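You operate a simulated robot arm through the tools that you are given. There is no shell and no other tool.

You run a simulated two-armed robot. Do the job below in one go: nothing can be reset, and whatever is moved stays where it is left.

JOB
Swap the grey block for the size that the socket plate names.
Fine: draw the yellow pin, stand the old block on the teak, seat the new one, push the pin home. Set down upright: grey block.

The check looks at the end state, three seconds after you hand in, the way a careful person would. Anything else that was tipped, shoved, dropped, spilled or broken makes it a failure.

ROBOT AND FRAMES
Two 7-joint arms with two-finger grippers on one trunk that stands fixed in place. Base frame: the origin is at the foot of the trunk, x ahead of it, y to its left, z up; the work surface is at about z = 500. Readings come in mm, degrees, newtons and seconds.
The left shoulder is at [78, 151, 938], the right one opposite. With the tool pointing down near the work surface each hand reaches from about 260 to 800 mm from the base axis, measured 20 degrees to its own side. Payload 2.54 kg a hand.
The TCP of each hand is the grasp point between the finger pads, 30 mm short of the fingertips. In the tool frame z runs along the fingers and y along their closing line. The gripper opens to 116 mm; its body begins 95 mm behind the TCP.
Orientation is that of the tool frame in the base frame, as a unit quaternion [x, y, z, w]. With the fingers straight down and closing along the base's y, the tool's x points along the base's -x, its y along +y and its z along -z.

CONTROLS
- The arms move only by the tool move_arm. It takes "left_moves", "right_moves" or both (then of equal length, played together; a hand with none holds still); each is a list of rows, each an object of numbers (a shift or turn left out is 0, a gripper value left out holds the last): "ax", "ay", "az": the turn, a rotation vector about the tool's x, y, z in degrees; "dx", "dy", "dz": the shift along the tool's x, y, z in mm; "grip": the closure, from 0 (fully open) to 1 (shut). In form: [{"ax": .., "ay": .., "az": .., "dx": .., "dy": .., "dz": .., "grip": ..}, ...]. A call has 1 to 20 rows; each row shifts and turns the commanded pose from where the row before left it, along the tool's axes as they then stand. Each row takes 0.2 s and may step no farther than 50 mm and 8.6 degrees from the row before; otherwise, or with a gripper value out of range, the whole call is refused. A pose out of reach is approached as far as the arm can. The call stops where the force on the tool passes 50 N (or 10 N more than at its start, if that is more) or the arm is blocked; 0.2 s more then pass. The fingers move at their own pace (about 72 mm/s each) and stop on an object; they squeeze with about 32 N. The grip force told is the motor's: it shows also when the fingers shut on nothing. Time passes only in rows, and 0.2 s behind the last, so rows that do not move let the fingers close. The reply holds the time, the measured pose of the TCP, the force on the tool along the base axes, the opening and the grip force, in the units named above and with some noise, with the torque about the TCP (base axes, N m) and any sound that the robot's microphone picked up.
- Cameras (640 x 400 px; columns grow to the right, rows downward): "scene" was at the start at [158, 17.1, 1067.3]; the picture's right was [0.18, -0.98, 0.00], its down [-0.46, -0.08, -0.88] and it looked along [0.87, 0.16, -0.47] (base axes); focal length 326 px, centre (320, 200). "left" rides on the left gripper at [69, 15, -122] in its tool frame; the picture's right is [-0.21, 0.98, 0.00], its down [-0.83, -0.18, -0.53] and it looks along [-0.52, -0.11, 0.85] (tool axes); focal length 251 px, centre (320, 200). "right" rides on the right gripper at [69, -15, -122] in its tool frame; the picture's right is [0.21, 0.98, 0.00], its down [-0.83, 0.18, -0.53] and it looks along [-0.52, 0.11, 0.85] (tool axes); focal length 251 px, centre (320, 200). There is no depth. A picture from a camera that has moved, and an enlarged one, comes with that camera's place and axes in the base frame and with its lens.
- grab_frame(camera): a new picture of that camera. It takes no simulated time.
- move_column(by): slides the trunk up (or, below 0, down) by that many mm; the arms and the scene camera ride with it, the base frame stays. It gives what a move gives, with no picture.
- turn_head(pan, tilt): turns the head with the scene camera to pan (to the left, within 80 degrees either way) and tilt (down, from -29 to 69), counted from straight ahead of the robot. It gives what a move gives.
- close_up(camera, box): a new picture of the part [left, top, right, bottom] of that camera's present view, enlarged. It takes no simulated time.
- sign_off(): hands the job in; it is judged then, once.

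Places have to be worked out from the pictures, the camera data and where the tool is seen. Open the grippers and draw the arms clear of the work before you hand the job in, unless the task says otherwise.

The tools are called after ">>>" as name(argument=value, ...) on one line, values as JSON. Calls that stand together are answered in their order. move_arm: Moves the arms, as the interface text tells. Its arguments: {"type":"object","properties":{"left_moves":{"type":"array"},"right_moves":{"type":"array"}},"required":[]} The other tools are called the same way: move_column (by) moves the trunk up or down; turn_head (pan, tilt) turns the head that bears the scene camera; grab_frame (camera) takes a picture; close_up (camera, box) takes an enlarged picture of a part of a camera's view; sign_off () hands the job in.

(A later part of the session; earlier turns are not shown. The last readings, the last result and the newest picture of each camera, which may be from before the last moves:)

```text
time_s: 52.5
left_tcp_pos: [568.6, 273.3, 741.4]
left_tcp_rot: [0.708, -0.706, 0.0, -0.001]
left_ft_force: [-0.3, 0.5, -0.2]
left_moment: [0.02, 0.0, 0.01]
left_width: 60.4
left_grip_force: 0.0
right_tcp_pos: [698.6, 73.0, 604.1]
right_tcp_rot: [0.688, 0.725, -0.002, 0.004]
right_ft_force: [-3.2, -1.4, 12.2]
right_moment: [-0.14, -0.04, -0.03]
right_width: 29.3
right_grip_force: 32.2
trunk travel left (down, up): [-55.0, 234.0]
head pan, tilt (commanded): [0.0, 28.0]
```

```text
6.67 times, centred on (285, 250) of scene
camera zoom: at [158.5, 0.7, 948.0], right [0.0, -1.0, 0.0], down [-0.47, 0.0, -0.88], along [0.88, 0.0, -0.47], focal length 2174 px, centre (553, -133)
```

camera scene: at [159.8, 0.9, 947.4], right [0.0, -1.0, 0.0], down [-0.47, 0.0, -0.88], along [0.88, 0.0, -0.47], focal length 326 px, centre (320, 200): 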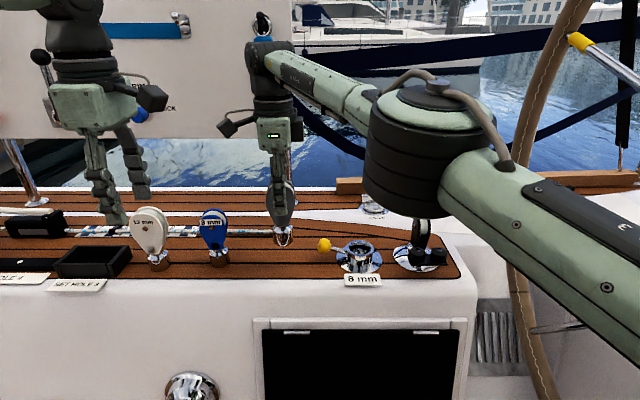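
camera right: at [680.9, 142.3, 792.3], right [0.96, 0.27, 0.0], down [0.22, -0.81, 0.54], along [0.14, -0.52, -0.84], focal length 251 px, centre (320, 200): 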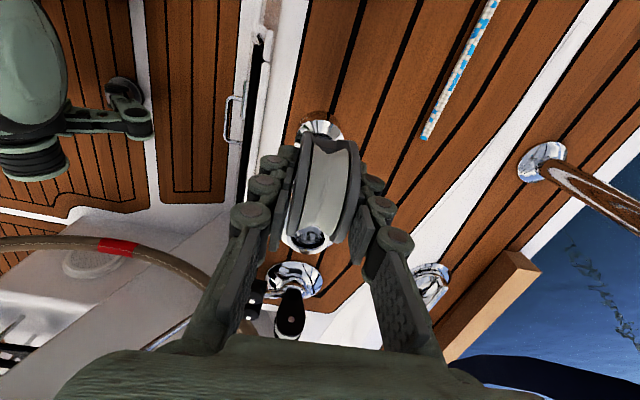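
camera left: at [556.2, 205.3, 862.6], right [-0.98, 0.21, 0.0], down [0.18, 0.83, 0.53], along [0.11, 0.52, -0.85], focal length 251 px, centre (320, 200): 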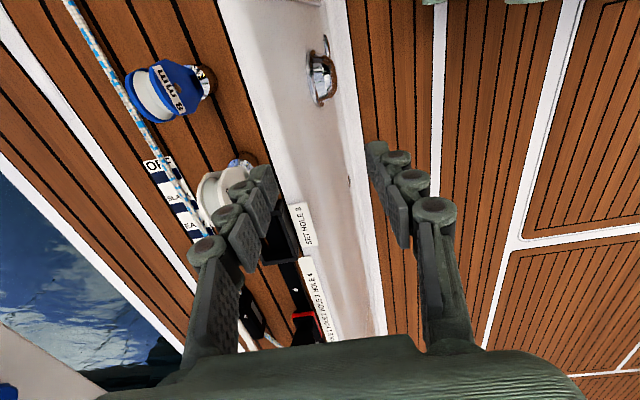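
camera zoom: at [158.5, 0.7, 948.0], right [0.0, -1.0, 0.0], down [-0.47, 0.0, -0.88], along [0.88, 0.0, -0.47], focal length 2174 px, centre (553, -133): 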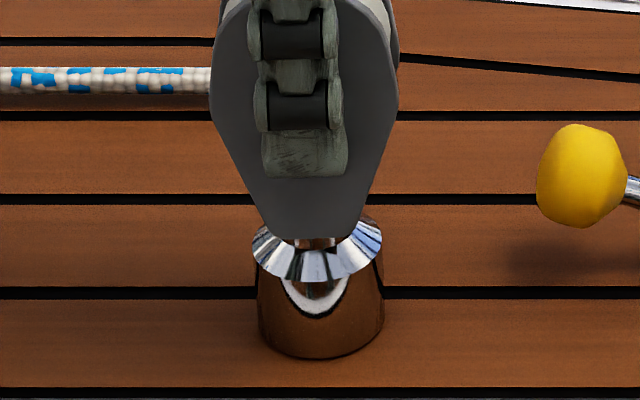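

The block stands on the teak (12 N downward push at TCP z=604). I relax the push by 2 mm and open the fingers.

>>> move_arm(right_moves=[{"dz": -2}, {}, {"grip": 0.45}, {}, {}])

>>> close_up(camera="scene", box=[230, 170, 340, 280])

>>> grab_frame(camera="right")

```text
time_s: 53.7
left_tcp_pos: [571.3, 273.5, 740.1]
left_tcp_rot: [0.709, -0.706, 0.0, 0.0]
left_ft_force: [0.2, 0.3, 0.2]
left_moment: [-0.02, -0.02, 0.02]
left_width: 60.3
left_grip_force: 0.1
right_tcp_pos: [697.4, 72.1, 603.6]
right_tcp_rot: [0.688, 0.725, -0.003, 0.003]
right_ft_force: [-0.2, 1.4, -1.0]
right_moment: [0.01, -0.01, 0.01]
right_width: 63.6
right_grip_force: 0.0
trunk travel left (down, up): [-55.0, 234.0]
head pan, tilt (commanded): [0.0, 28.0]
```

```text
3.64 times, centred on (285, 225) of scene
camera zoom: at [159.5, 0.8, 947.5], right [0.0, -1.0, 0.0], down [-0.47, 0.0, -0.88], along [0.88, 0.0, -0.47], focal length 1186 px, centre (447, 109)
```

zoom: 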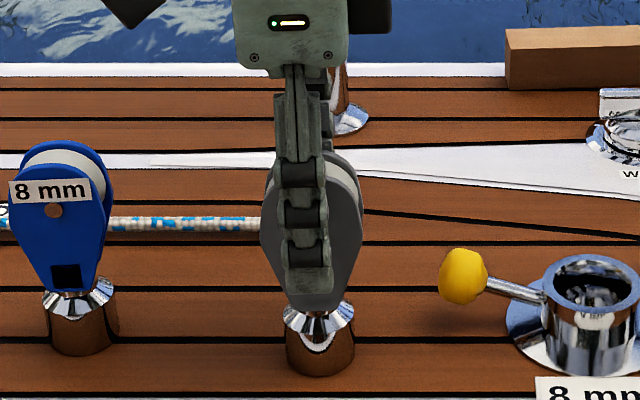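

```text
taken
camera right: at [679.3, 142.1, 724.4], right [0.96, 0.27, 0.0], down [0.22, -0.81, 0.54], along [0.14, -0.52, -0.84], focal length 251 px, centre (320, 200)
```

right: 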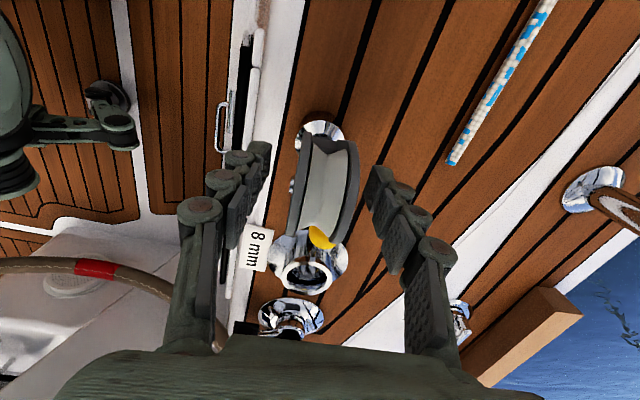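

The grey block stands on its own, upright. I raise the right hand straight up and move it back over the socket area to its earlier parking pose.

>>> move_arm(right_moves=[{"dz": -30}, {"dz": -40}, {"dz": -40}, {"dz": -30}, {"dx": -43}, {"dx": -43}, {"dx": -43}, {"dx": -43}, {}])

>>> grab_frame(camera="scene")

>>> grab_frame(camera="left")

```text
time_s: 55.7
left_tcp_pos: [570.6, 272.0, 740.3]
left_tcp_rot: [0.708, -0.706, 0.0, 0.0]
left_ft_force: [0.1, 0.5, -0.7]
left_moment: [0.0, 0.0, 0.01]
left_width: 60.3
left_grip_force: 0.0
right_tcp_pos: [719.8, -44.3, 769.9]
right_tcp_rot: [0.689, 0.725, -0.004, 0.003]
right_ft_force: [-0.3, 0.1, -0.2]
right_moment: [-0.01, 0.01, -0.01]
right_width: 63.9
right_grip_force: 0.1
right hand out of reach, approached as far as the arm can: row 3, 4, 5, 6, 7, 8
trunk travel left (down, up): [-55.0, 234.0]
head pan, tilt (commanded): [0.0, 28.0]
```

```text
taken
camera scene: at [159.5, 0.8, 947.5], right [0.0, -1.0, 0.0], down [-0.47, 0.0, -0.88], along [0.88, 0.0, -0.47], focal length 326 px, centre (320, 200)
```

scene: 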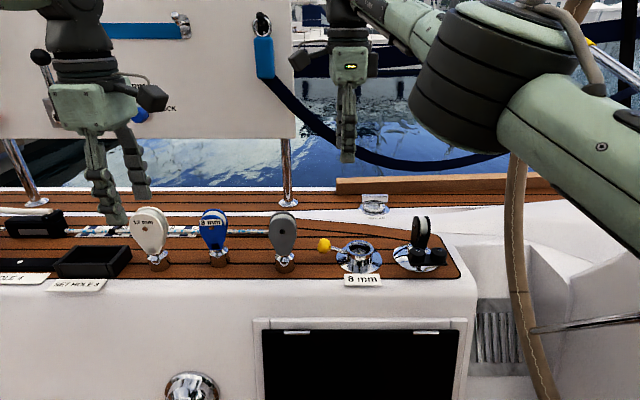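

```text
taken
camera left: at [556.0, 205.1, 862.8], right [-0.98, 0.21, 0.0], down [0.18, 0.83, 0.53], along [0.11, 0.52, -0.85], focal length 251 px, centre (320, 200)
```

left: 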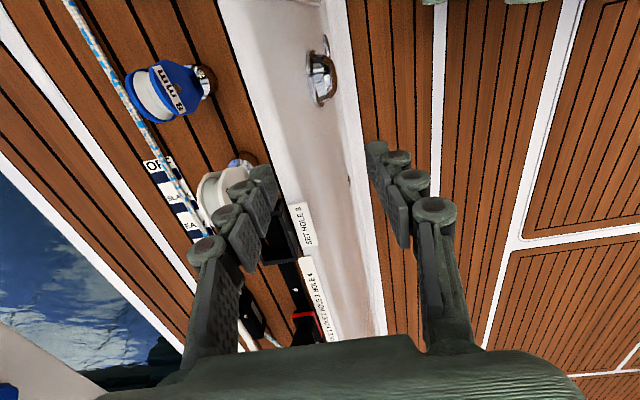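

The grey block is standing undisturbed. I tuck the right hand back to (700,-100,750) and send the left hand above the blue block at (707,211,710).

>>> move_arm(left_moves=[{"dx": 15, "dy": -34, "dz": 7}, {"dx": 15, "dy": -34, "dz": 7}, {"dx": 15, "dy": -34, "dz": 7}, {"dx": 15, "dy": -34, "dz": 7}, {}], right_moves=[{"dx": -18, "dy": -4, "dz": 6}, {"dx": -18, "dy": -4, "dz": 6}, {"dx": -18, "dy": -4, "dz": 6}, {}, {}])

>>> grab_frame(camera="left")

>>> grab_frame(camera="scene")

```text
time_s: 56.9
left_tcp_pos: [660.1, 235.5, 714.6]
left_tcp_rot: [0.709, -0.706, 0.001, 0.0]
left_ft_force: [-0.3, -0.2, 0.6]
left_moment: [-0.02, -0.01, -0.01]
left_width: 60.3
left_grip_force: 0.0
left hand out of reach, approached as far as the arm can: row 3, 4
right_tcp_pos: [734.6, -94.2, 758.1]
right_tcp_rot: [0.688, 0.725, -0.004, 0.003]
right_ft_force: [0.4, 0.1, 0.2]
right_moment: [-0.01, 0.01, 0.0]
right_width: 63.7
right_grip_force: 0.1
right hand out of reach, approached as far as the arm can: row 1, 2, 3
trunk travel left (down, up): [-55.0, 234.0]
head pan, tilt (commanded): [0.0, 28.0]
```

```text
taken
camera left: at [646.1, 166.8, 837.0], right [-0.98, 0.21, 0.0], down [0.18, 0.83, 0.53], along [0.11, 0.52, -0.85], focal length 251 px, centre (320, 200)
```

left: 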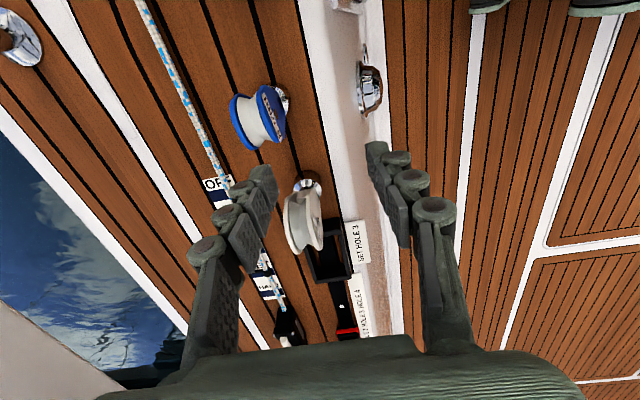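

```text
taken
camera scene: at [159.5, 0.8, 947.5], right [0.0, -1.0, 0.0], down [-0.47, 0.0, -0.88], along [0.88, 0.0, -0.47], focal length 326 px, centre (320, 200)
```

scene: 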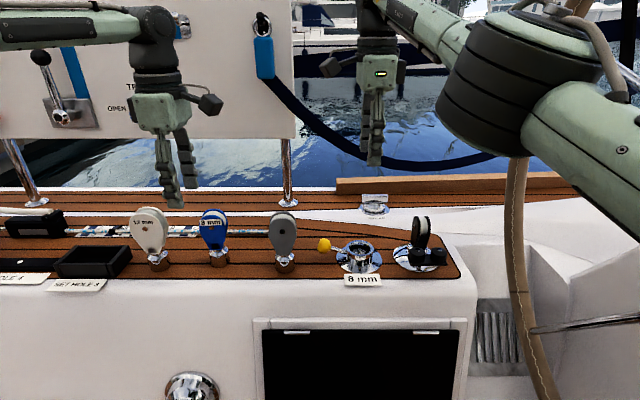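

Both hands drifted at limits; for the left it isn't distance but its raised, outward elbow posture. I bring the left hand inward to about (650,130,720) to let that arm settle into a better posture, and ease the right hand back a little.

>>> move_arm(left_moves=[{"dx": 35, "dy": 3}, {"dx": 35, "dy": 3}, {"dx": 35, "dy": 3}, {}], right_moves=[{"dy": -15}, {"dy": -15}, {}, {}])

>>> grab_frame(camera="scene")

```text
time_s: 57.9
left_tcp_pos: [609.1, 160.2, 715.1]
left_tcp_rot: [0.708, -0.706, 0.001, 0.0]
left_ft_force: [-0.1, -0.6, 0.1]
left_moment: [0.01, 0.0, -0.03]
left_width: 60.1
left_grip_force: 0.0
left hand out of reach, approached as far as the arm can: row 1, 2, 3
right_tcp_pos: [704.9, -95.6, 757.0]
right_tcp_rot: [0.688, 0.725, -0.002, 0.004]
right_ft_force: [0.0, 0.0, 0.6]
right_moment: [0.0, 0.02, 0.01]
right_width: 63.9
right_grip_force: 0.1
trunk travel left (down, up): [-55.0, 234.0]
head pan, tilt (commanded): [0.0, 28.0]
```

```text
taken
camera scene: at [159.5, 0.8, 947.5], right [0.0, -1.0, 0.0], down [-0.47, 0.0, -0.88], along [0.88, 0.0, -0.47], focal length 326 px, centre (320, 200)
```

scene: 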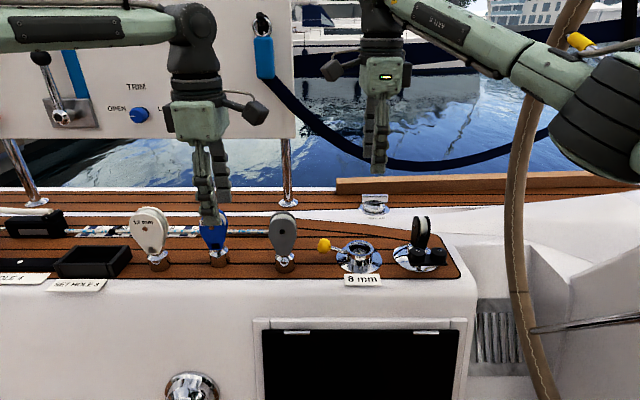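

The left arm slides along some joint limit in this elbow posture. I turn the left hand back to its natural orientation here and let the arm settle, then re-approach.

>>> move_arm(left_moves=[{"az": 8.2}, {"az": 8.2}, {"az": 8.2}, {"az": 8.2}, {"az": 8.2}, {"az": 8.2}, {"az": 8.2}, {"az": 8.2}, {"az": 8.2}, {"az": 8.2}, {"az": 8.0}, {}])

>>> grab_frame(camera="scene")

```text
time_s: 60.5
left_tcp_pos: [610.9, 163.6, 713.8]
left_tcp_rot: [-0.001, 1.0, -0.001, 0.001]
left_ft_force: [-0.2, 0.8, 0.3]
left_moment: [0.02, 0.01, 0.0]
left_width: 60.3
left_grip_force: 0.1
right_tcp_pos: [703.2, -94.8, 756.8]
right_tcp_rot: [0.689, 0.725, -0.003, 0.003]
right_ft_force: [-1.1, -0.1, 0.0]
right_moment: [0.0, -0.02, 0.01]
right_width: 63.9
right_grip_force: 0.1
trunk travel left (down, up): [-55.0, 234.0]
head pan, tilt (commanded): [0.0, 28.0]
```

```text
taken
camera scene: at [159.5, 0.8, 947.5], right [0.0, -1.0, 0.0], down [-0.47, 0.0, -0.88], along [0.88, 0.0, -0.47], focal length 326 px, centre (320, 200)
```

scene: 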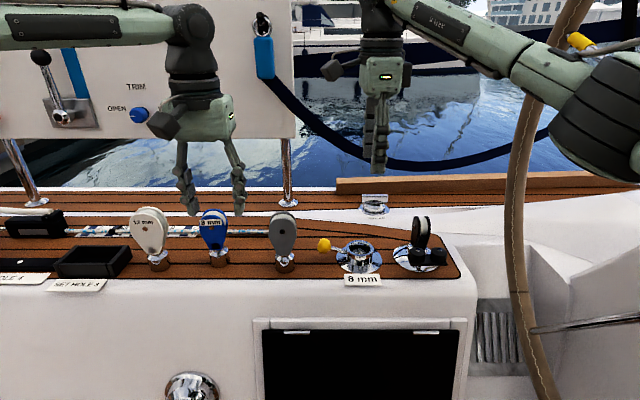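

Only the last joint turned and the elbow stayed put. I test whether the left hand can now move forward to x≈690 in this orientation.

>>> move_arm(left_moves=[{"dx": -25}, {"dx": -25}, {"dx": -25}, {}])

>>> grab_frame(camera="scene")

```text
time_s: 61.5
left_tcp_pos: [639.4, 197.9, 709.6]
left_tcp_rot: [-0.002, 1.0, -0.001, 0.001]
left_ft_force: [-1.0, -1.2, 0.5]
left_moment: [-0.01, 0.0, -0.02]
left_width: 60.5
left_grip_force: 0.2
left hand out of reach, approached as far as the arm can: row 1, 2, 3
right_tcp_pos: [704.4, -95.0, 756.2]
right_tcp_rot: [0.689, 0.725, -0.002, 0.004]
right_ft_force: [-0.5, -0.1, 0.3]
right_moment: [-0.03, 0.02, 0.01]
right_width: 63.9
right_grip_force: 0.0
trunk travel left (down, up): [-55.0, 234.0]
head pan, tilt (commanded): [0.0, 28.0]
```

```text
taken
camera scene: at [159.5, 0.9, 947.5], right [0.0, -1.0, 0.0], down [-0.47, 0.0, -0.88], along [0.88, 0.0, -0.47], focal length 326 px, centre (320, 200)
```

scene: 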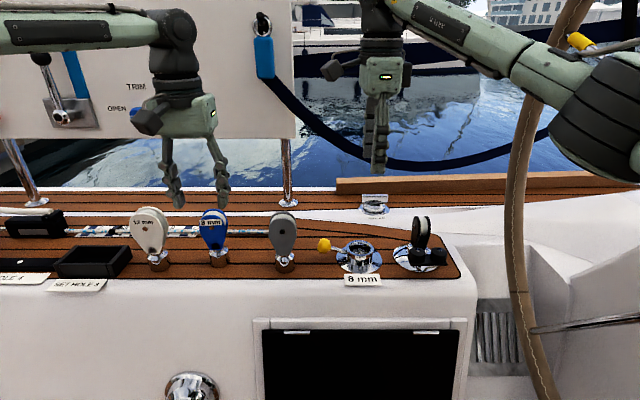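

The left elbow seems pinned while only the forearm swings. I turn the head left to see that arm's posture.

>>> turn_head(pan=45, tilt=10)

>>> grab_frame(camera="scene")

```text
time_s: 62.6
left_tcp_pos: [638.8, 198.4, 710.4]
left_tcp_rot: [-0.002, 1.0, -0.001, 0.001]
left_ft_force: [-0.2, -0.4, 0.5]
left_moment: [-0.03, -0.02, 0.0]
left_width: 60.1
left_grip_force: 0.0
right_tcp_pos: [704.2, -93.9, 756.8]
right_tcp_rot: [0.689, 0.725, -0.003, 0.003]
right_ft_force: [-0.5, -0.2, 0.1]
right_moment: [-0.03, -0.04, 0.02]
right_width: 63.9
right_grip_force: 0.1
trunk travel left (down, up): [-55.0, 234.0]
head pan, tilt (commanded): [45.0, 10.0]
```

```text
taken
camera scene: at [134.1, 66.5, 976.7], right [0.71, -0.71, 0.0], down [-0.12, -0.12, -0.98], along [0.7, 0.7, -0.17], focal length 326 px, centre (320, 200)
```

scene: 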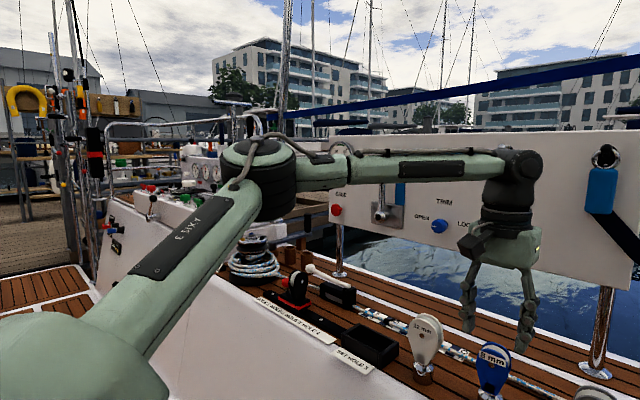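

The elbow is up in free air, pinned at its highest elevation because the hand is too high relative to the lowered shoulder. I raise the trunk 60 mm, which lets me work at the same heights with the hands lower relative to the shoulders.

>>> move_column(by=60)

>>> turn_head(pan=5, tilt=30)

>>> move_arm(left_moves=[{"dz": 25}, {"dz": 25}, {"dx": -25, "dy": 2}, {"dx": -25, "dy": 2}, {}], right_moves=[{"dz": 25}, {"dz": 25}, {}, {}, {}])

>>> grab_frame(camera="scene")

>>> grab_frame(camera="left")

```text
time_s: 63.6
left_tcp_pos: [638.8, 198.2, 768.7]
left_tcp_rot: [-0.002, 1.0, -0.001, 0.001]
left_ft_force: [-0.2, -1.1, -1.9]
left_moment: [0.05, 0.02, 0.03]
left_width: 60.0
left_grip_force: 0.0
right_tcp_pos: [704.7, -95.4, 817.2]
right_tcp_rot: [0.688, 0.725, -0.004, 0.005]
right_ft_force: [-0.3, -0.4, 0.7]
right_moment: [0.03, -0.01, 0.03]
right_width: 64.0
right_grip_force: 0.0
trunk travel left (down, up): [-115.0, 174.0]
head pan, tilt (commanded): [45.0, 10.0]
```

```text
time_s: 64.7
left_tcp_pos: [639.8, 198.9, 770.6]
left_tcp_rot: [-0.002, 1.0, -0.001, 0.001]
left_ft_force: [0.0, -0.6, -0.5]
left_moment: [-0.04, 0.0, 0.01]
left_width: 60.5
left_grip_force: 0.0
right_tcp_pos: [703.7, -94.4, 817.1]
right_tcp_rot: [0.689, 0.725, -0.003, 0.004]
right_ft_force: [0.0, -0.2, -0.8]
right_moment: [0.03, 0.02, -0.02]
right_width: 63.8
right_grip_force: 0.2
trunk travel left (down, up): [-115.0, 174.0]
head pan, tilt (commanded): [5.0, 30.0]
```

```text
time_s: 65.9
left_tcp_pos: [655.2, 225.2, 724.7]
left_tcp_rot: [-0.002, 1.0, -0.001, 0.002]
left_ft_force: [0.1, -0.3, 0.0]
left_moment: [-0.01, 0.01, -0.03]
left_width: 60.5
left_grip_force: 0.0
left hand out of reach, approached as far as the arm can: row 3, 4
right_tcp_pos: [705.6, -93.2, 765.6]
right_tcp_rot: [0.688, 0.726, -0.002, 0.003]
right_ft_force: [0.1, 0.1, 0.6]
right_moment: [0.02, 0.0, -0.01]
right_width: 64.1
right_grip_force: 0.0
trunk travel left (down, up): [-115.0, 174.0]
head pan, tilt (commanded): [5.0, 30.0]
```

```text
taken
camera scene: at [158.4, 8.8, 1004.3], right [0.09, -1.0, 0.0], down [-0.5, -0.04, -0.87], along [0.86, 0.08, -0.5], focal length 326 px, centre (320, 200)
```

scene: 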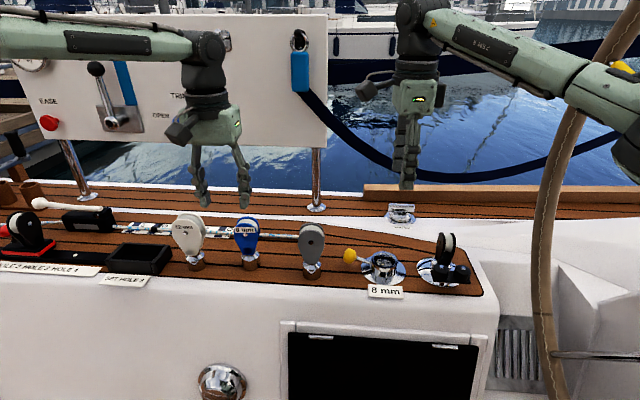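

```text
taken
camera left: at [585.9, 241.8, 846.7], right [0.21, 0.98, 0.0], down [0.82, -0.18, 0.54], along [0.52, -0.12, -0.84], focal length 251 px, centre (320, 200)
```

left: 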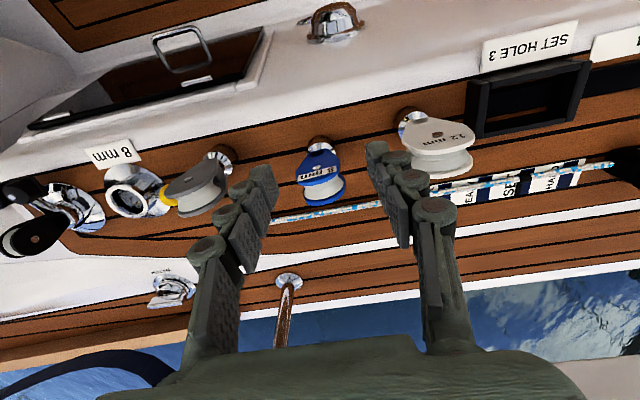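

The left arm is still stuck inward with its elbow held outward. By contrast, the right arm worked once it had been stretched straight. I try the same for the left: swing it outward and forward to near full stretch around (705,340,740), high above the blocks, then sweep back in.

>>> move_arm(left_moves=[{"dy": 35, "dz": -5}, {"dy": 35, "dz": -5}, {"dy": 35, "dz": -5}, {"dx": -25}, {"dx": -25}, {}])

>>> grab_frame(camera="scene")

```text
time_s: 67.3
left_tcp_pos: [694.1, 329.1, 738.7]
left_tcp_rot: [-0.002, 1.0, -0.001, 0.001]
left_ft_force: [0.1, -0.2, 0.2]
left_moment: [0.0, -0.01, 0.01]
left_width: 60.6
left_grip_force: 0.0
left hand out of reach, approached as far as the arm can: row 5
right_tcp_pos: [703.2, -93.9, 766.2]
right_tcp_rot: [0.688, 0.725, -0.004, 0.004]
right_ft_force: [0.2, -0.3, 0.5]
right_moment: [-0.01, 0.03, -0.01]
right_width: 63.7
right_grip_force: 0.1
trunk travel left (down, up): [-115.0, 174.0]
head pan, tilt (commanded): [5.0, 30.0]
```

```text
taken
camera scene: at [158.5, 8.8, 1004.3], right [0.09, -1.0, 0.0], down [-0.5, -0.04, -0.87], along [0.86, 0.08, -0.5], focal length 326 px, centre (320, 200)
```

scene: 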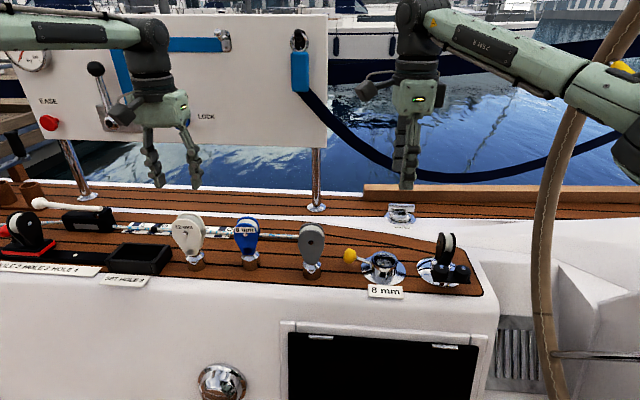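

It reached 645 mm from the shoulder there, so the arm is well stretched. Now I sweep inward at that stretch towards (694,211,735), still above the block tops.

>>> move_arm(left_moves=[{"dy": -30}, {"dy": -30}, {"dy": -30}, {"dy": -28}, {}])

>>> grab_frame(camera="scene")

```text
time_s: 68.5
left_tcp_pos: [657.0, 226.7, 740.4]
left_tcp_rot: [-0.002, 1.0, -0.002, 0.002]
left_ft_force: [-0.9, -0.5, 0.2]
left_moment: [0.03, 0.03, 0.01]
left_width: 60.2
left_grip_force: 0.1
left hand out of reach, approached as far as the arm can: row 1, 2, 3, 4
right_tcp_pos: [704.0, -94.4, 766.9]
right_tcp_rot: [0.688, 0.725, -0.003, 0.003]
right_ft_force: [0.7, -0.3, 0.1]
right_moment: [0.0, 0.02, 0.01]
right_width: 63.8
right_grip_force: 0.0
trunk travel left (down, up): [-115.0, 174.0]
head pan, tilt (commanded): [5.0, 30.0]
```

```text
taken
camera scene: at [158.4, 8.6, 1004.4], right [0.09, -1.0, 0.0], down [-0.5, -0.04, -0.87], along [0.86, 0.08, -0.5], focal length 326 px, centre (320, 200)
```

scene: 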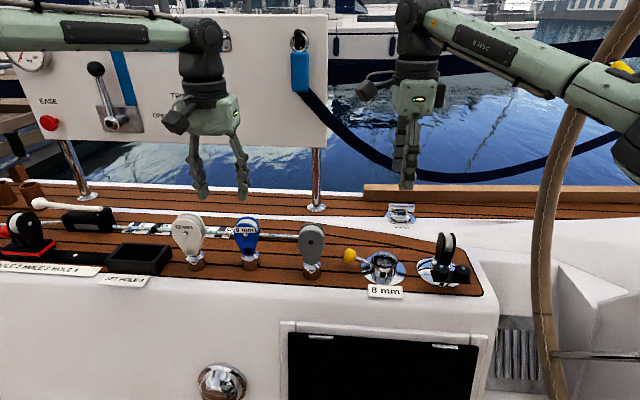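

Sweeping inward slides back again, so this arm is on an unfavourable elbow branch. I retract the left hand, lower it, and re-extend it low, so that the elbow comes down into a posture like the right arm's.

>>> move_arm(left_moves=[{"dx": 40, "dy": 10}, {"dx": 40, "dy": 10}, {"dx": 40, "dy": 10}, {"dx": 40, "dy": 10}, {"dz": 35}, {"dz": 35}, {"dz": 35}, {}])

>>> turn_head(pan=40, tilt=20)

>>> grab_frame(camera="scene")

```text
time_s: 70.3
left_tcp_pos: [498.0, 266.5, 634.6]
left_tcp_rot: [-0.002, 1.0, -0.002, 0.001]
left_ft_force: [0.0, -0.4, -0.4]
left_moment: [0.01, -0.03, 0.01]
left_width: 60.1
left_grip_force: 0.1
right_tcp_pos: [704.8, -93.2, 767.0]
right_tcp_rot: [0.688, 0.726, -0.003, 0.003]
right_ft_force: [-0.1, -0.7, -0.3]
right_moment: [-0.01, 0.0, -0.02]
right_width: 63.7
right_grip_force: 0.0
trunk travel left (down, up): [-115.0, 174.0]
head pan, tilt (commanded): [5.0, 30.0]
```

```text
time_s: 71.3
left_tcp_pos: [498.9, 266.9, 636.0]
left_tcp_rot: [-0.002, 1.0, -0.001, 0.0]
left_ft_force: [-0.2, -0.3, 0.6]
left_moment: [0.0, 0.02, 0.02]
left_width: 60.4
left_grip_force: 0.0
right_tcp_pos: [704.0, -95.0, 766.7]
right_tcp_rot: [0.688, 0.725, -0.004, 0.003]
right_ft_force: [0.2, -0.1, -0.6]
right_moment: [-0.01, 0.0, 0.0]
right_width: 63.9
right_grip_force: 0.0
trunk travel left (down, up): [-115.0, 174.0]
head pan, tilt (commanded): [40.0, 20.0]
```

```text
taken
camera scene: at [139.7, 60.6, 1020.4], right [0.64, -0.77, 0.0], down [-0.26, -0.22, -0.94], along [0.72, 0.6, -0.34], focal length 326 px, centre (320, 200)
```

scene: 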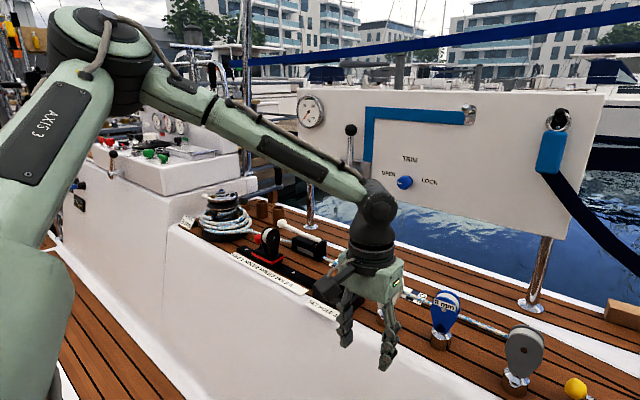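

The left elbow sits about 28° above the shoulder, while the right one is level, which explains the difference. I raise the trunk 150 mm and then stretch the left arm out with its hand kept low relative to the shoulder, which forces that elbow down.

>>> move_column(by=150)

>>> move_arm(left_moves=[{"dz": 30}, {"dz": 30}, {"dz": 30}, {"dx": -40, "dy": 12}, {"dx": -40, "dy": 12}, {"dx": -40, "dy": 12}, {"dx": -40, "dy": 12}, {"dx": -30, "dy": 12}, {}])

>>> grab_frame(camera="scene")

```text
time_s: 73.0
left_tcp_pos: [497.7, 267.0, 785.4]
left_tcp_rot: [-0.001, 1.0, -0.002, 0.001]
left_ft_force: [-0.4, -0.5, 0.1]
left_moment: [-0.02, 0.03, -0.03]
left_width: 60.3
left_grip_force: 0.0
right_tcp_pos: [704.6, -95.2, 917.3]
right_tcp_rot: [0.689, 0.725, -0.004, 0.004]
right_ft_force: [1.1, -0.3, -0.3]
right_moment: [0.02, 0.01, -0.03]
right_width: 63.9
right_grip_force: 0.1
trunk travel left (down, up): [-265.0, 24.0]
head pan, tilt (commanded): [40.0, 20.0]
```

```text
time_s: 75.0
left_tcp_pos: [646.0, 336.7, 723.2]
left_tcp_rot: [-0.002, 1.0, 0.0, 0.002]
left_ft_force: [0.2, 0.1, -0.7]
left_moment: [0.01, 0.02, -0.01]
left_width: 60.6
left_grip_force: 0.1
left hand out of reach, approached as far as the arm can: row 7, 8
right_tcp_pos: [703.8, -94.5, 916.6]
right_tcp_rot: [0.688, 0.726, -0.002, 0.003]
right_ft_force: [-0.2, -0.2, 0.6]
right_moment: [-0.02, -0.01, 0.0]
right_width: 63.7
right_grip_force: 0.0
trunk travel left (down, up): [-265.0, 24.0]
head pan, tilt (commanded): [40.0, 20.0]
```

```text
taken
camera scene: at [139.7, 60.7, 1170.4], right [0.64, -0.77, 0.0], down [-0.26, -0.22, -0.94], along [0.72, 0.6, -0.34], focal length 326 px, centre (320, 200)
```

scene: 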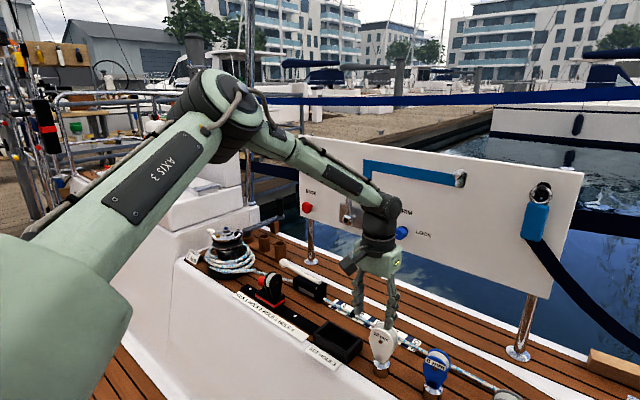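

I now see it: in all the stuck poses the left elbow sits at one fixed point, so its first two joints are at their limits and that arm cannot come inward. The right arm, leaning sideways about 50°, should reach the blue block itself. I retract the left hand up and back, then lower the trunk again.

>>> move_arm(left_moves=[{"dx": 28, "dy": -4, "dz": -40}, {"dx": 28, "dy": -4, "dz": -40}, {"dx": 28, "dy": -4, "dz": -40}, {"dx": 28, "dy": -4, "dz": -40}, {"dx": 28, "dy": -4, "dz": -40}, {"dx": 20, "dz": -20}, {}])

>>> grab_frame(camera="scene")

```text
time_s: 76.6
left_tcp_pos: [483.0, 314.1, 943.9]
left_tcp_rot: [-0.001, 1.0, 0.0, 0.0]
left_ft_force: [0.5, -0.6, 0.3]
left_moment: [0.0, 0.02, 0.0]
left_width: 60.1
left_grip_force: 0.0
right_tcp_pos: [704.2, -95.0, 916.5]
right_tcp_rot: [0.689, 0.725, -0.004, 0.003]
right_ft_force: [0.2, 0.5, -0.2]
right_moment: [0.0, -0.02, -0.01]
right_width: 63.8
right_grip_force: 0.1
trunk travel left (down, up): [-265.0, 24.0]
head pan, tilt (commanded): [40.0, 20.0]
```

```text
taken
camera scene: at [139.7, 60.8, 1170.4], right [0.64, -0.77, 0.0], down [-0.26, -0.22, -0.94], along [0.72, 0.6, -0.34], focal length 326 px, centre (320, 200)
```

scene: 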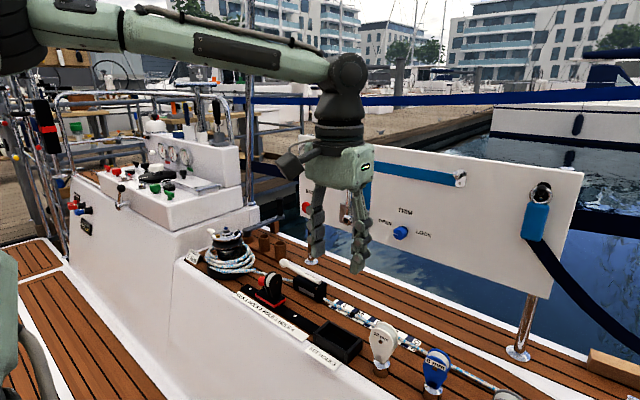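

Left is retracted and high. I lower the trunk by 205 mm (left hand to about 739, right to about 712) and look ahead again.

>>> move_column(by=-205)

>>> turn_head(pan=5, tilt=28)

>>> grab_frame(camera="scene")

```text
time_s: 78.8
left_tcp_pos: [484.0, 314.1, 739.4]
left_tcp_rot: [-0.001, 1.0, -0.001, 0.001]
left_ft_force: [-0.6, 0.4, 0.4]
left_moment: [0.02, 0.02, 0.0]
left_width: 60.1
left_grip_force: 0.0
right_tcp_pos: [704.1, -94.5, 712.2]
right_tcp_rot: [0.688, 0.725, -0.003, 0.003]
right_ft_force: [-0.3, -0.4, -0.1]
right_moment: [0.0, -0.01, 0.02]
right_width: 63.6
right_grip_force: 0.1
trunk travel left (down, up): [-60.0, 229.0]
head pan, tilt (commanded): [40.0, 20.0]
```

```text
time_s: 79.8
left_tcp_pos: [483.5, 315.3, 738.5]
left_tcp_rot: [-0.002, 1.0, -0.001, 0.001]
left_ft_force: [0.2, -0.5, -0.3]
left_moment: [0.01, 0.03, 0.0]
left_width: 60.1
left_grip_force: 0.0
right_tcp_pos: [705.4, -94.0, 711.4]
right_tcp_rot: [0.688, 0.726, -0.003, 0.003]
right_ft_force: [-0.1, 0.1, 0.5]
right_moment: [0.01, 0.01, -0.01]
right_width: 63.8
right_grip_force: 0.0
trunk travel left (down, up): [-60.0, 229.0]
head pan, tilt (commanded): [5.0, 28.0]
```

```text
taken
camera scene: at [159.2, 8.9, 952.5], right [0.09, -1.0, 0.0], down [-0.47, -0.04, -0.88], along [0.88, 0.08, -0.47], focal length 326 px, centre (320, 200)
```

scene: 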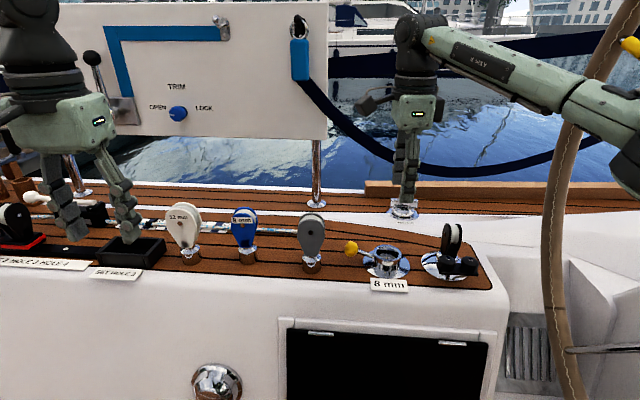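

All is standing as before. I now move the right hand towards the blue block high above grey, leaning it in two stages to 50°, with the fingers pointing towards +y.

>>> move_arm(right_moves=[{"dx": 40, "dy": 0.75}, {"dx": 40, "dy": 0.75}, {"dx": 40, "dy": 0.75}, {"ay": 8.3}, {"ay": 8.3}, {"ay": 8.4}, {"dx": 42.3, "dy": 3.8, "dz": 15.4}, {"dx": 42.3, "dy": 3.8, "dz": 15.4}, {}])

>>> grab_frame(camera="scene")

>>> grab_frame(camera="right")

```text
time_s: 81.8
left_tcp_pos: [483.3, 315.5, 738.6]
left_tcp_rot: [-0.001, 1.0, -0.001, 0.001]
left_ft_force: [-0.1, 0.3, 0.0]
left_moment: [-0.01, 0.04, -0.06]
left_width: 60.1
left_grip_force: 0.0
right_tcp_pos: [703.4, 116.3, 717.5]
right_tcp_rot: [0.673, 0.708, 0.146, -0.154]
right_ft_force: [0.0, 0.1, 0.2]
right_moment: [-0.01, 0.0, -0.03]
right_width: 63.9
right_grip_force: 0.2
trunk travel left (down, up): [-60.0, 229.0]
head pan, tilt (commanded): [5.0, 28.0]
```

```text
taken
camera scene: at [159.1, 9.0, 952.5], right [0.09, -1.0, 0.0], down [-0.47, -0.04, -0.88], along [0.88, 0.08, -0.47], focal length 326 px, centre (320, 200)
```

scene: 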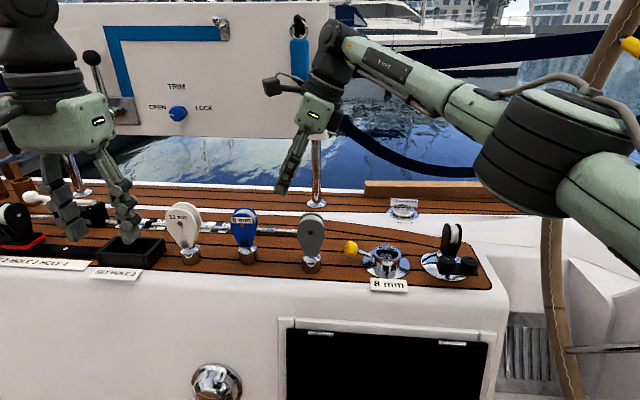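

```text
taken
camera right: at [688.3, 127.6, 856.9], right [0.97, 0.25, 0.09], down [0.23, -0.96, 0.14], along [0.12, -0.12, -0.99], focal length 251 px, centre (320, 200)
```

right: 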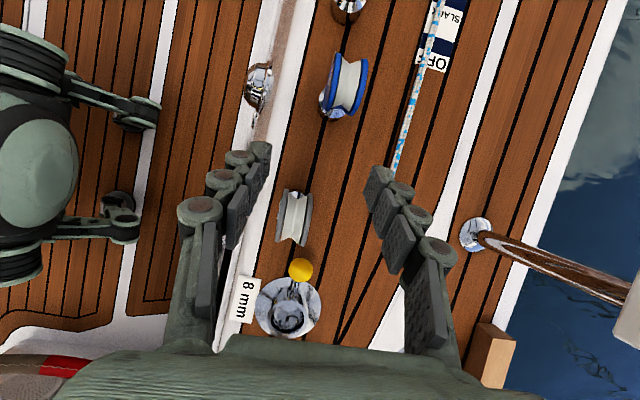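

No limits were reported, and the right camera gives a clean top view. I add the second 25° of lean and zoom in on the blue block to get its heading.

>>> close_up(camera="right", box=[260, 30, 400, 150])

>>> move_arm(right_moves=[{"ay": 8.3}, {"ay": 8.3}, {"ay": 8.4}, {}])

>>> grab_frame(camera="right")

>>> grab_frame(camera="scene")

```text
3.33 times, centred on (330, 90) of right
camera zoom: at [688.3, 127.6, 856.9], right [0.97, 0.25, 0.09], down [0.23, -0.96, 0.14], along [0.12, -0.12, -0.99], focal length 838 px, centre (287, 567)
```

zoom: 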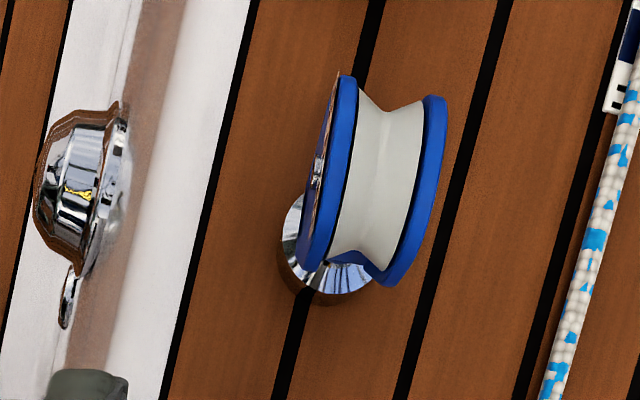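

```text
time_s: 82.8
left_tcp_pos: [484.0, 314.6, 738.7]
left_tcp_rot: [-0.001, 1.0, -0.001, 0.001]
left_ft_force: [-0.1, -0.3, -0.7]
left_moment: [0.04, -0.01, -0.01]
left_width: 60.5
left_grip_force: 0.1
right_tcp_pos: [702.9, 115.7, 718.5]
right_tcp_rot: [0.625, 0.658, 0.289, -0.304]
right_ft_force: [-0.3, -0.2, -0.1]
right_moment: [0.01, 0.01, -0.02]
right_width: 64.2
right_grip_force: 0.1
trunk travel left (down, up): [-60.0, 229.0]
head pan, tilt (commanded): [5.0, 28.0]
```

```text
taken
camera right: at [691.8, 66.2, 848.9], right [0.97, 0.19, 0.16], down [0.23, -0.93, -0.28], along [0.1, 0.31, -0.95], focal length 251 px, centre (320, 200)
```

right: 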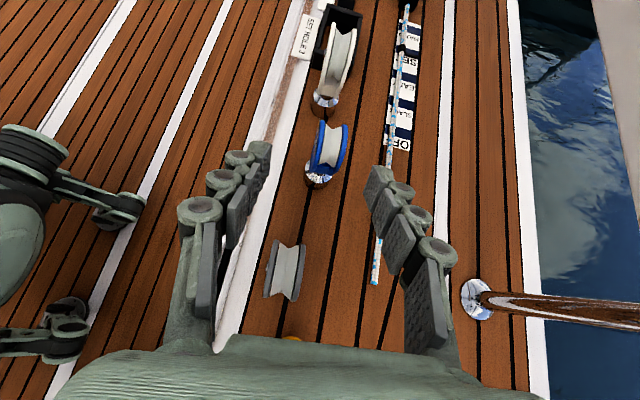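

```text
taken
camera scene: at [159.2, 8.7, 952.5], right [0.09, -1.0, 0.0], down [-0.47, -0.04, -0.88], along [0.88, 0.08, -0.47], focal length 326 px, centre (320, 200)
```

scene: 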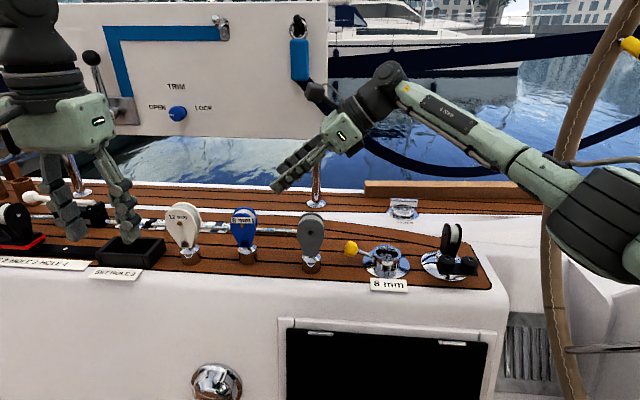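

From the top view the blue block is centred at about (713,212.5), with its cheeks along y within 2°. I square the hand to that heading and move to 90 mm short of the grip along the leaning tool axis.

>>> move_arm(right_moves=[{"ax": -2.3, "az": 1.93}, {"dx": -10.7, "dy": 5, "dz": 26.6}, {"dx": -10.7, "dy": 5, "dz": 26.6}, {}])

>>> grab_frame(camera="right")

>>> grab_frame(camera="scene")

```text
time_s: 83.8
left_tcp_pos: [483.9, 314.6, 738.5]
left_tcp_rot: [-0.001, 1.0, -0.001, 0.001]
left_ft_force: [-0.4, 1.0, -0.1]
left_moment: [-0.02, 0.0, 0.02]
left_width: 60.3
left_grip_force: 0.1
right_tcp_pos: [713.4, 143.1, 666.6]
right_tcp_rot: [0.642, 0.642, 0.297, -0.296]
right_ft_force: [0.6, 0.5, -0.2]
right_moment: [-0.01, -0.01, -0.02]
right_width: 63.6
right_grip_force: 0.1
trunk travel left (down, up): [-60.0, 229.0]
head pan, tilt (commanded): [5.0, 28.0]
```

```text
taken
camera right: at [699.4, 94.3, 798.3], right [0.98, 0.14, 0.16], down [0.18, -0.94, -0.28], along [0.12, 0.3, -0.95], focal length 251 px, centre (320, 200)
```

right: 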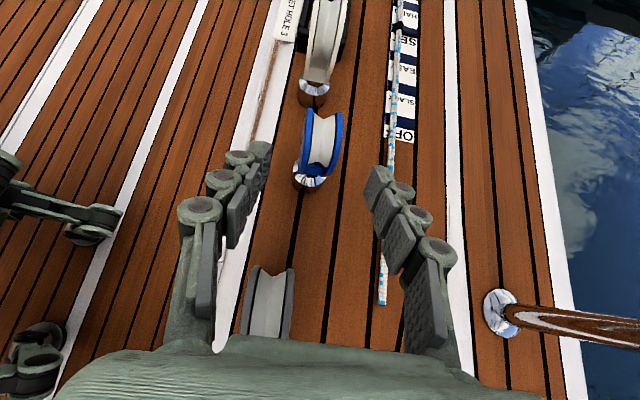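

```text
taken
camera scene: at [159.2, 8.8, 952.5], right [0.09, -1.0, 0.0], down [-0.47, -0.04, -0.88], along [0.88, 0.08, -0.47], focal length 326 px, centre (320, 200)
```

scene: 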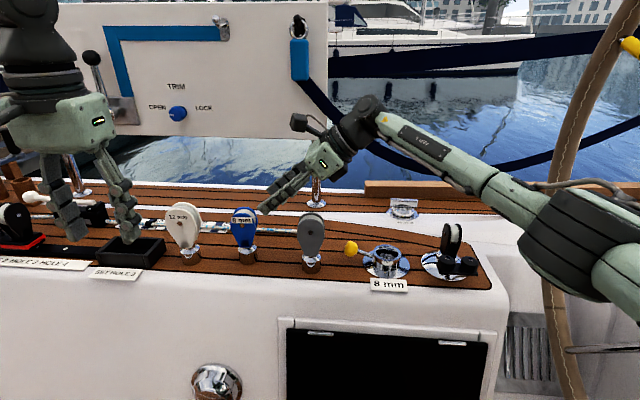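

In position and clear of the grey block. I zoom in on the blue block from this camera to check the lateral alignment before advancing.

>>> close_up(camera="right", box=[270, 90, 370, 200])

>>> close_up(camera="scene", box=[220, 150, 340, 280])

```text
3.64 times, centred on (320, 145) of right
camera zoom: at [699.4, 94.3, 798.3], right [0.98, 0.14, 0.16], down [0.18, -0.94, -0.28], along [0.12, 0.3, -0.95], focal length 914 px, centre (320, 400)
```

zoom: 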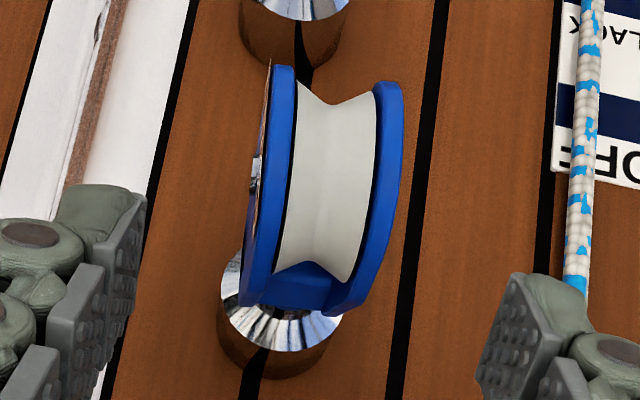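

```text
3.08 times, centred on (280, 215) of scene
camera zoom: at [159.2, 8.8, 952.5], right [0.09, -1.0, 0.0], down [-0.47, -0.04, -0.88], along [0.88, 0.08, -0.47], focal length 1003 px, centre (443, 154)
```

zoom: 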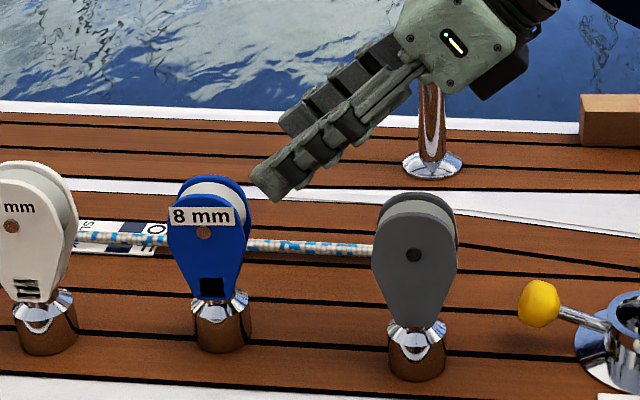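

Alignment is within a millimetre, so the remaining move is 88 mm straight along the tool axis. I advance 60 mm first and check.

>>> move_arm(right_moves=[{"dy": 0.3, "dz": 30}, {"dy": 0.3, "dz": 30}, {}])

>>> grab_frame(camera="right")

>>> close_up(camera="scene", box=[220, 150, 340, 280])

```text
time_s: 84.7
left_tcp_pos: [483.5, 314.7, 737.7]
left_tcp_rot: [-0.002, 1.0, 0.0, 0.0]
left_ft_force: [-0.6, 0.3, 0.7]
left_moment: [0.0, 0.0, -0.01]
left_width: 60.3
left_grip_force: 0.0
right_tcp_pos: [714.1, 189.4, 628.3]
right_tcp_rot: [0.642, 0.643, 0.296, -0.295]
right_ft_force: [0.3, 0.6, 0.5]
right_moment: [0.02, 0.02, -0.01]
right_width: 63.5
right_grip_force: 0.0
trunk travel left (down, up): [-60.0, 229.0]
head pan, tilt (commanded): [5.0, 28.0]
```

```text
taken
camera right: at [699.0, 140.7, 759.1], right [0.98, 0.14, 0.16], down [0.18, -0.94, -0.28], along [0.12, 0.3, -0.95], focal length 251 px, centre (320, 200)
```

right: 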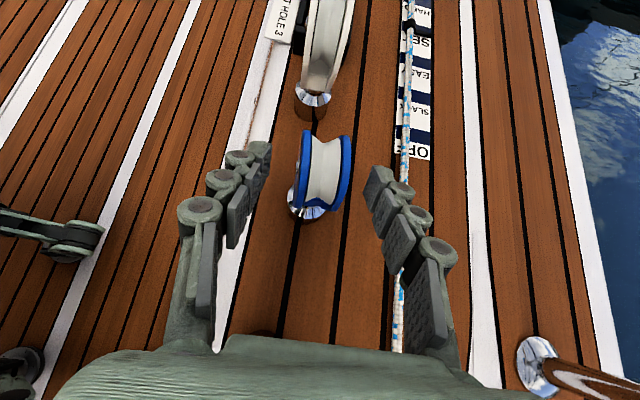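

```text
3.08 times, centred on (280, 215) of scene
camera zoom: at [159.2, 8.9, 952.5], right [0.09, -1.0, 0.0], down [-0.47, -0.04, -0.88], along [0.88, 0.08, -0.47], focal length 1003 px, centre (443, 154)
```

zoom: 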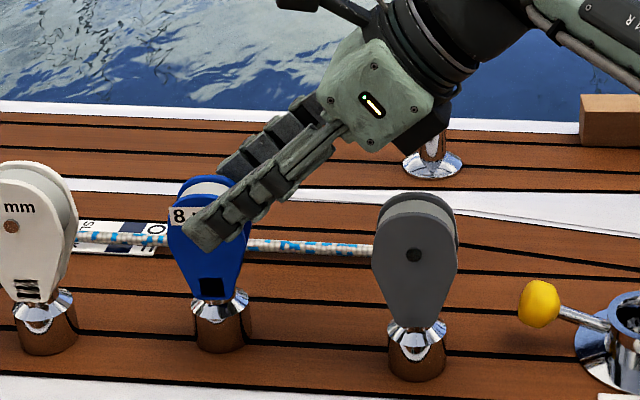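

The fingers straddle blue well, and the hand's underside will clear the grey block by about 15 mm. I advance another 23 mm.

>>> move_arm(right_moves=[{"dz": 12}, {"dz": 11}, {}])

>>> close_up(camera="scene", box=[220, 150, 340, 280])

>>> close_up(camera="right", box=[220, 100, 420, 260])

```text
time_s: 85.5
left_tcp_pos: [483.3, 315.2, 738.9]
left_tcp_rot: [-0.002, 1.0, -0.001, 0.002]
left_ft_force: [0.0, -0.1, 0.2]
left_moment: [-0.01, 0.01, 0.03]
left_width: 60.2
left_grip_force: 0.1
right_tcp_pos: [714.3, 207.7, 612.0]
right_tcp_rot: [0.642, 0.642, 0.297, -0.296]
right_ft_force: [0.4, 0.8, 1.3]
right_moment: [0.01, -0.02, 0.01]
right_width: 63.3
right_grip_force: 0.1
trunk travel left (down, up): [-60.0, 229.0]
head pan, tilt (commanded): [5.0, 28.0]
```

```text
3.08 times, centred on (280, 215) of scene
camera zoom: at [159.2, 8.8, 952.5], right [0.09, -1.0, 0.0], down [-0.47, -0.04, -0.88], along [0.88, 0.08, -0.47], focal length 1003 px, centre (443, 154)
```

zoom: 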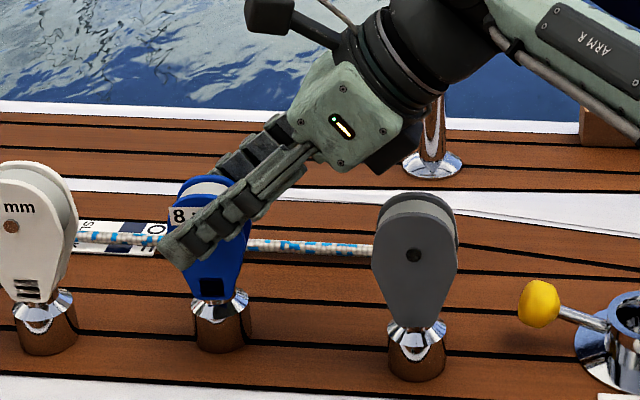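

```text
2.50 times, centred on (320, 180) of right
camera zoom: at [699.6, 159.0, 744.3], right [0.98, 0.14, 0.16], down [0.18, -0.94, -0.28], along [0.12, 0.3, -0.95], focal length 629 px, centre (320, 250)
```

zoom: 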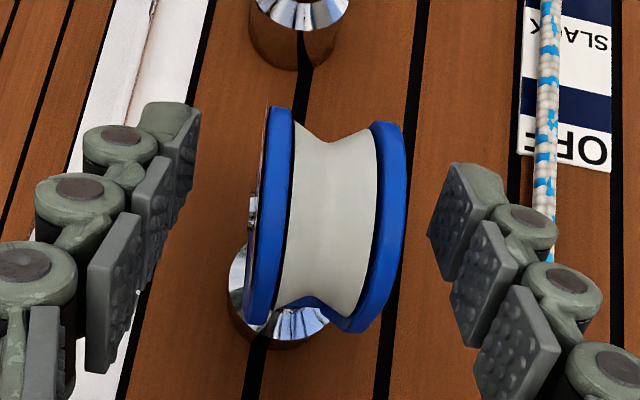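

The block sits about 2 mm towards +x of the tool centre. I shift 1.5 mm that way and close.

>>> move_arm(right_moves=[{"dy": 1.5}, {"grip": 0.7}, {}, {"grip": 1.0}, {}, {}])

>>> close_up(camera="scene", box=[220, 150, 340, 280])

>>> close_up(camera="right", box=[220, 100, 420, 260])

```text
time_s: 86.8
left_tcp_pos: [484.2, 315.5, 739.1]
left_tcp_rot: [-0.002, 1.0, 0.0, 0.001]
left_ft_force: [0.6, -0.2, -0.4]
left_moment: [-0.03, 0.01, -0.03]
left_width: 60.4
left_grip_force: 0.0
right_tcp_pos: [715.6, 206.3, 612.3]
right_tcp_rot: [0.642, 0.642, 0.296, -0.296]
right_ft_force: [0.8, 0.7, 0.0]
right_moment: [-0.01, -0.04, 0.05]
right_width: 29.4
right_grip_force: 31.7
trunk travel left (down, up): [-60.0, 229.0]
head pan, tilt (commanded): [5.0, 28.0]
```

```text
3.08 times, centred on (280, 215) of scene
camera zoom: at [159.1, 8.8, 952.5], right [0.09, -1.0, 0.0], down [-0.47, -0.04, -0.88], along [0.88, 0.08, -0.47], focal length 1003 px, centre (443, 154)
```

zoom: 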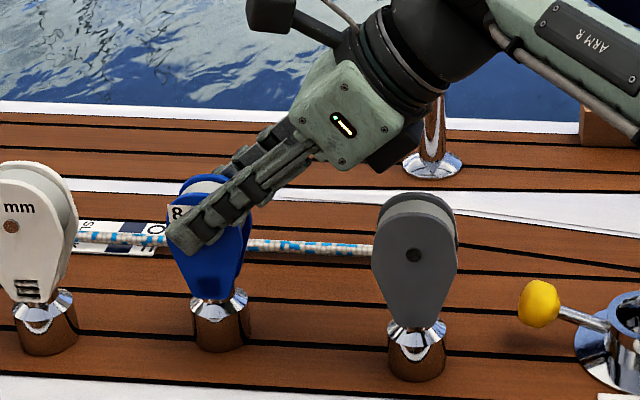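

```text
2.50 times, centred on (320, 180) of right
camera zoom: at [701.3, 158.4, 744.5], right [0.98, 0.14, 0.16], down [0.18, -0.94, -0.28], along [0.12, 0.3, -0.95], focal length 629 px, centre (320, 250)
```

zoom: 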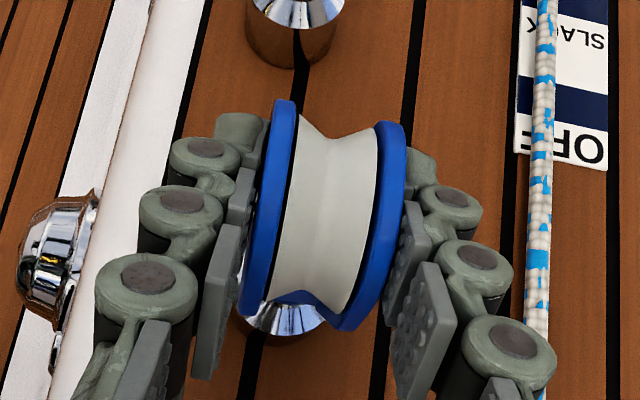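

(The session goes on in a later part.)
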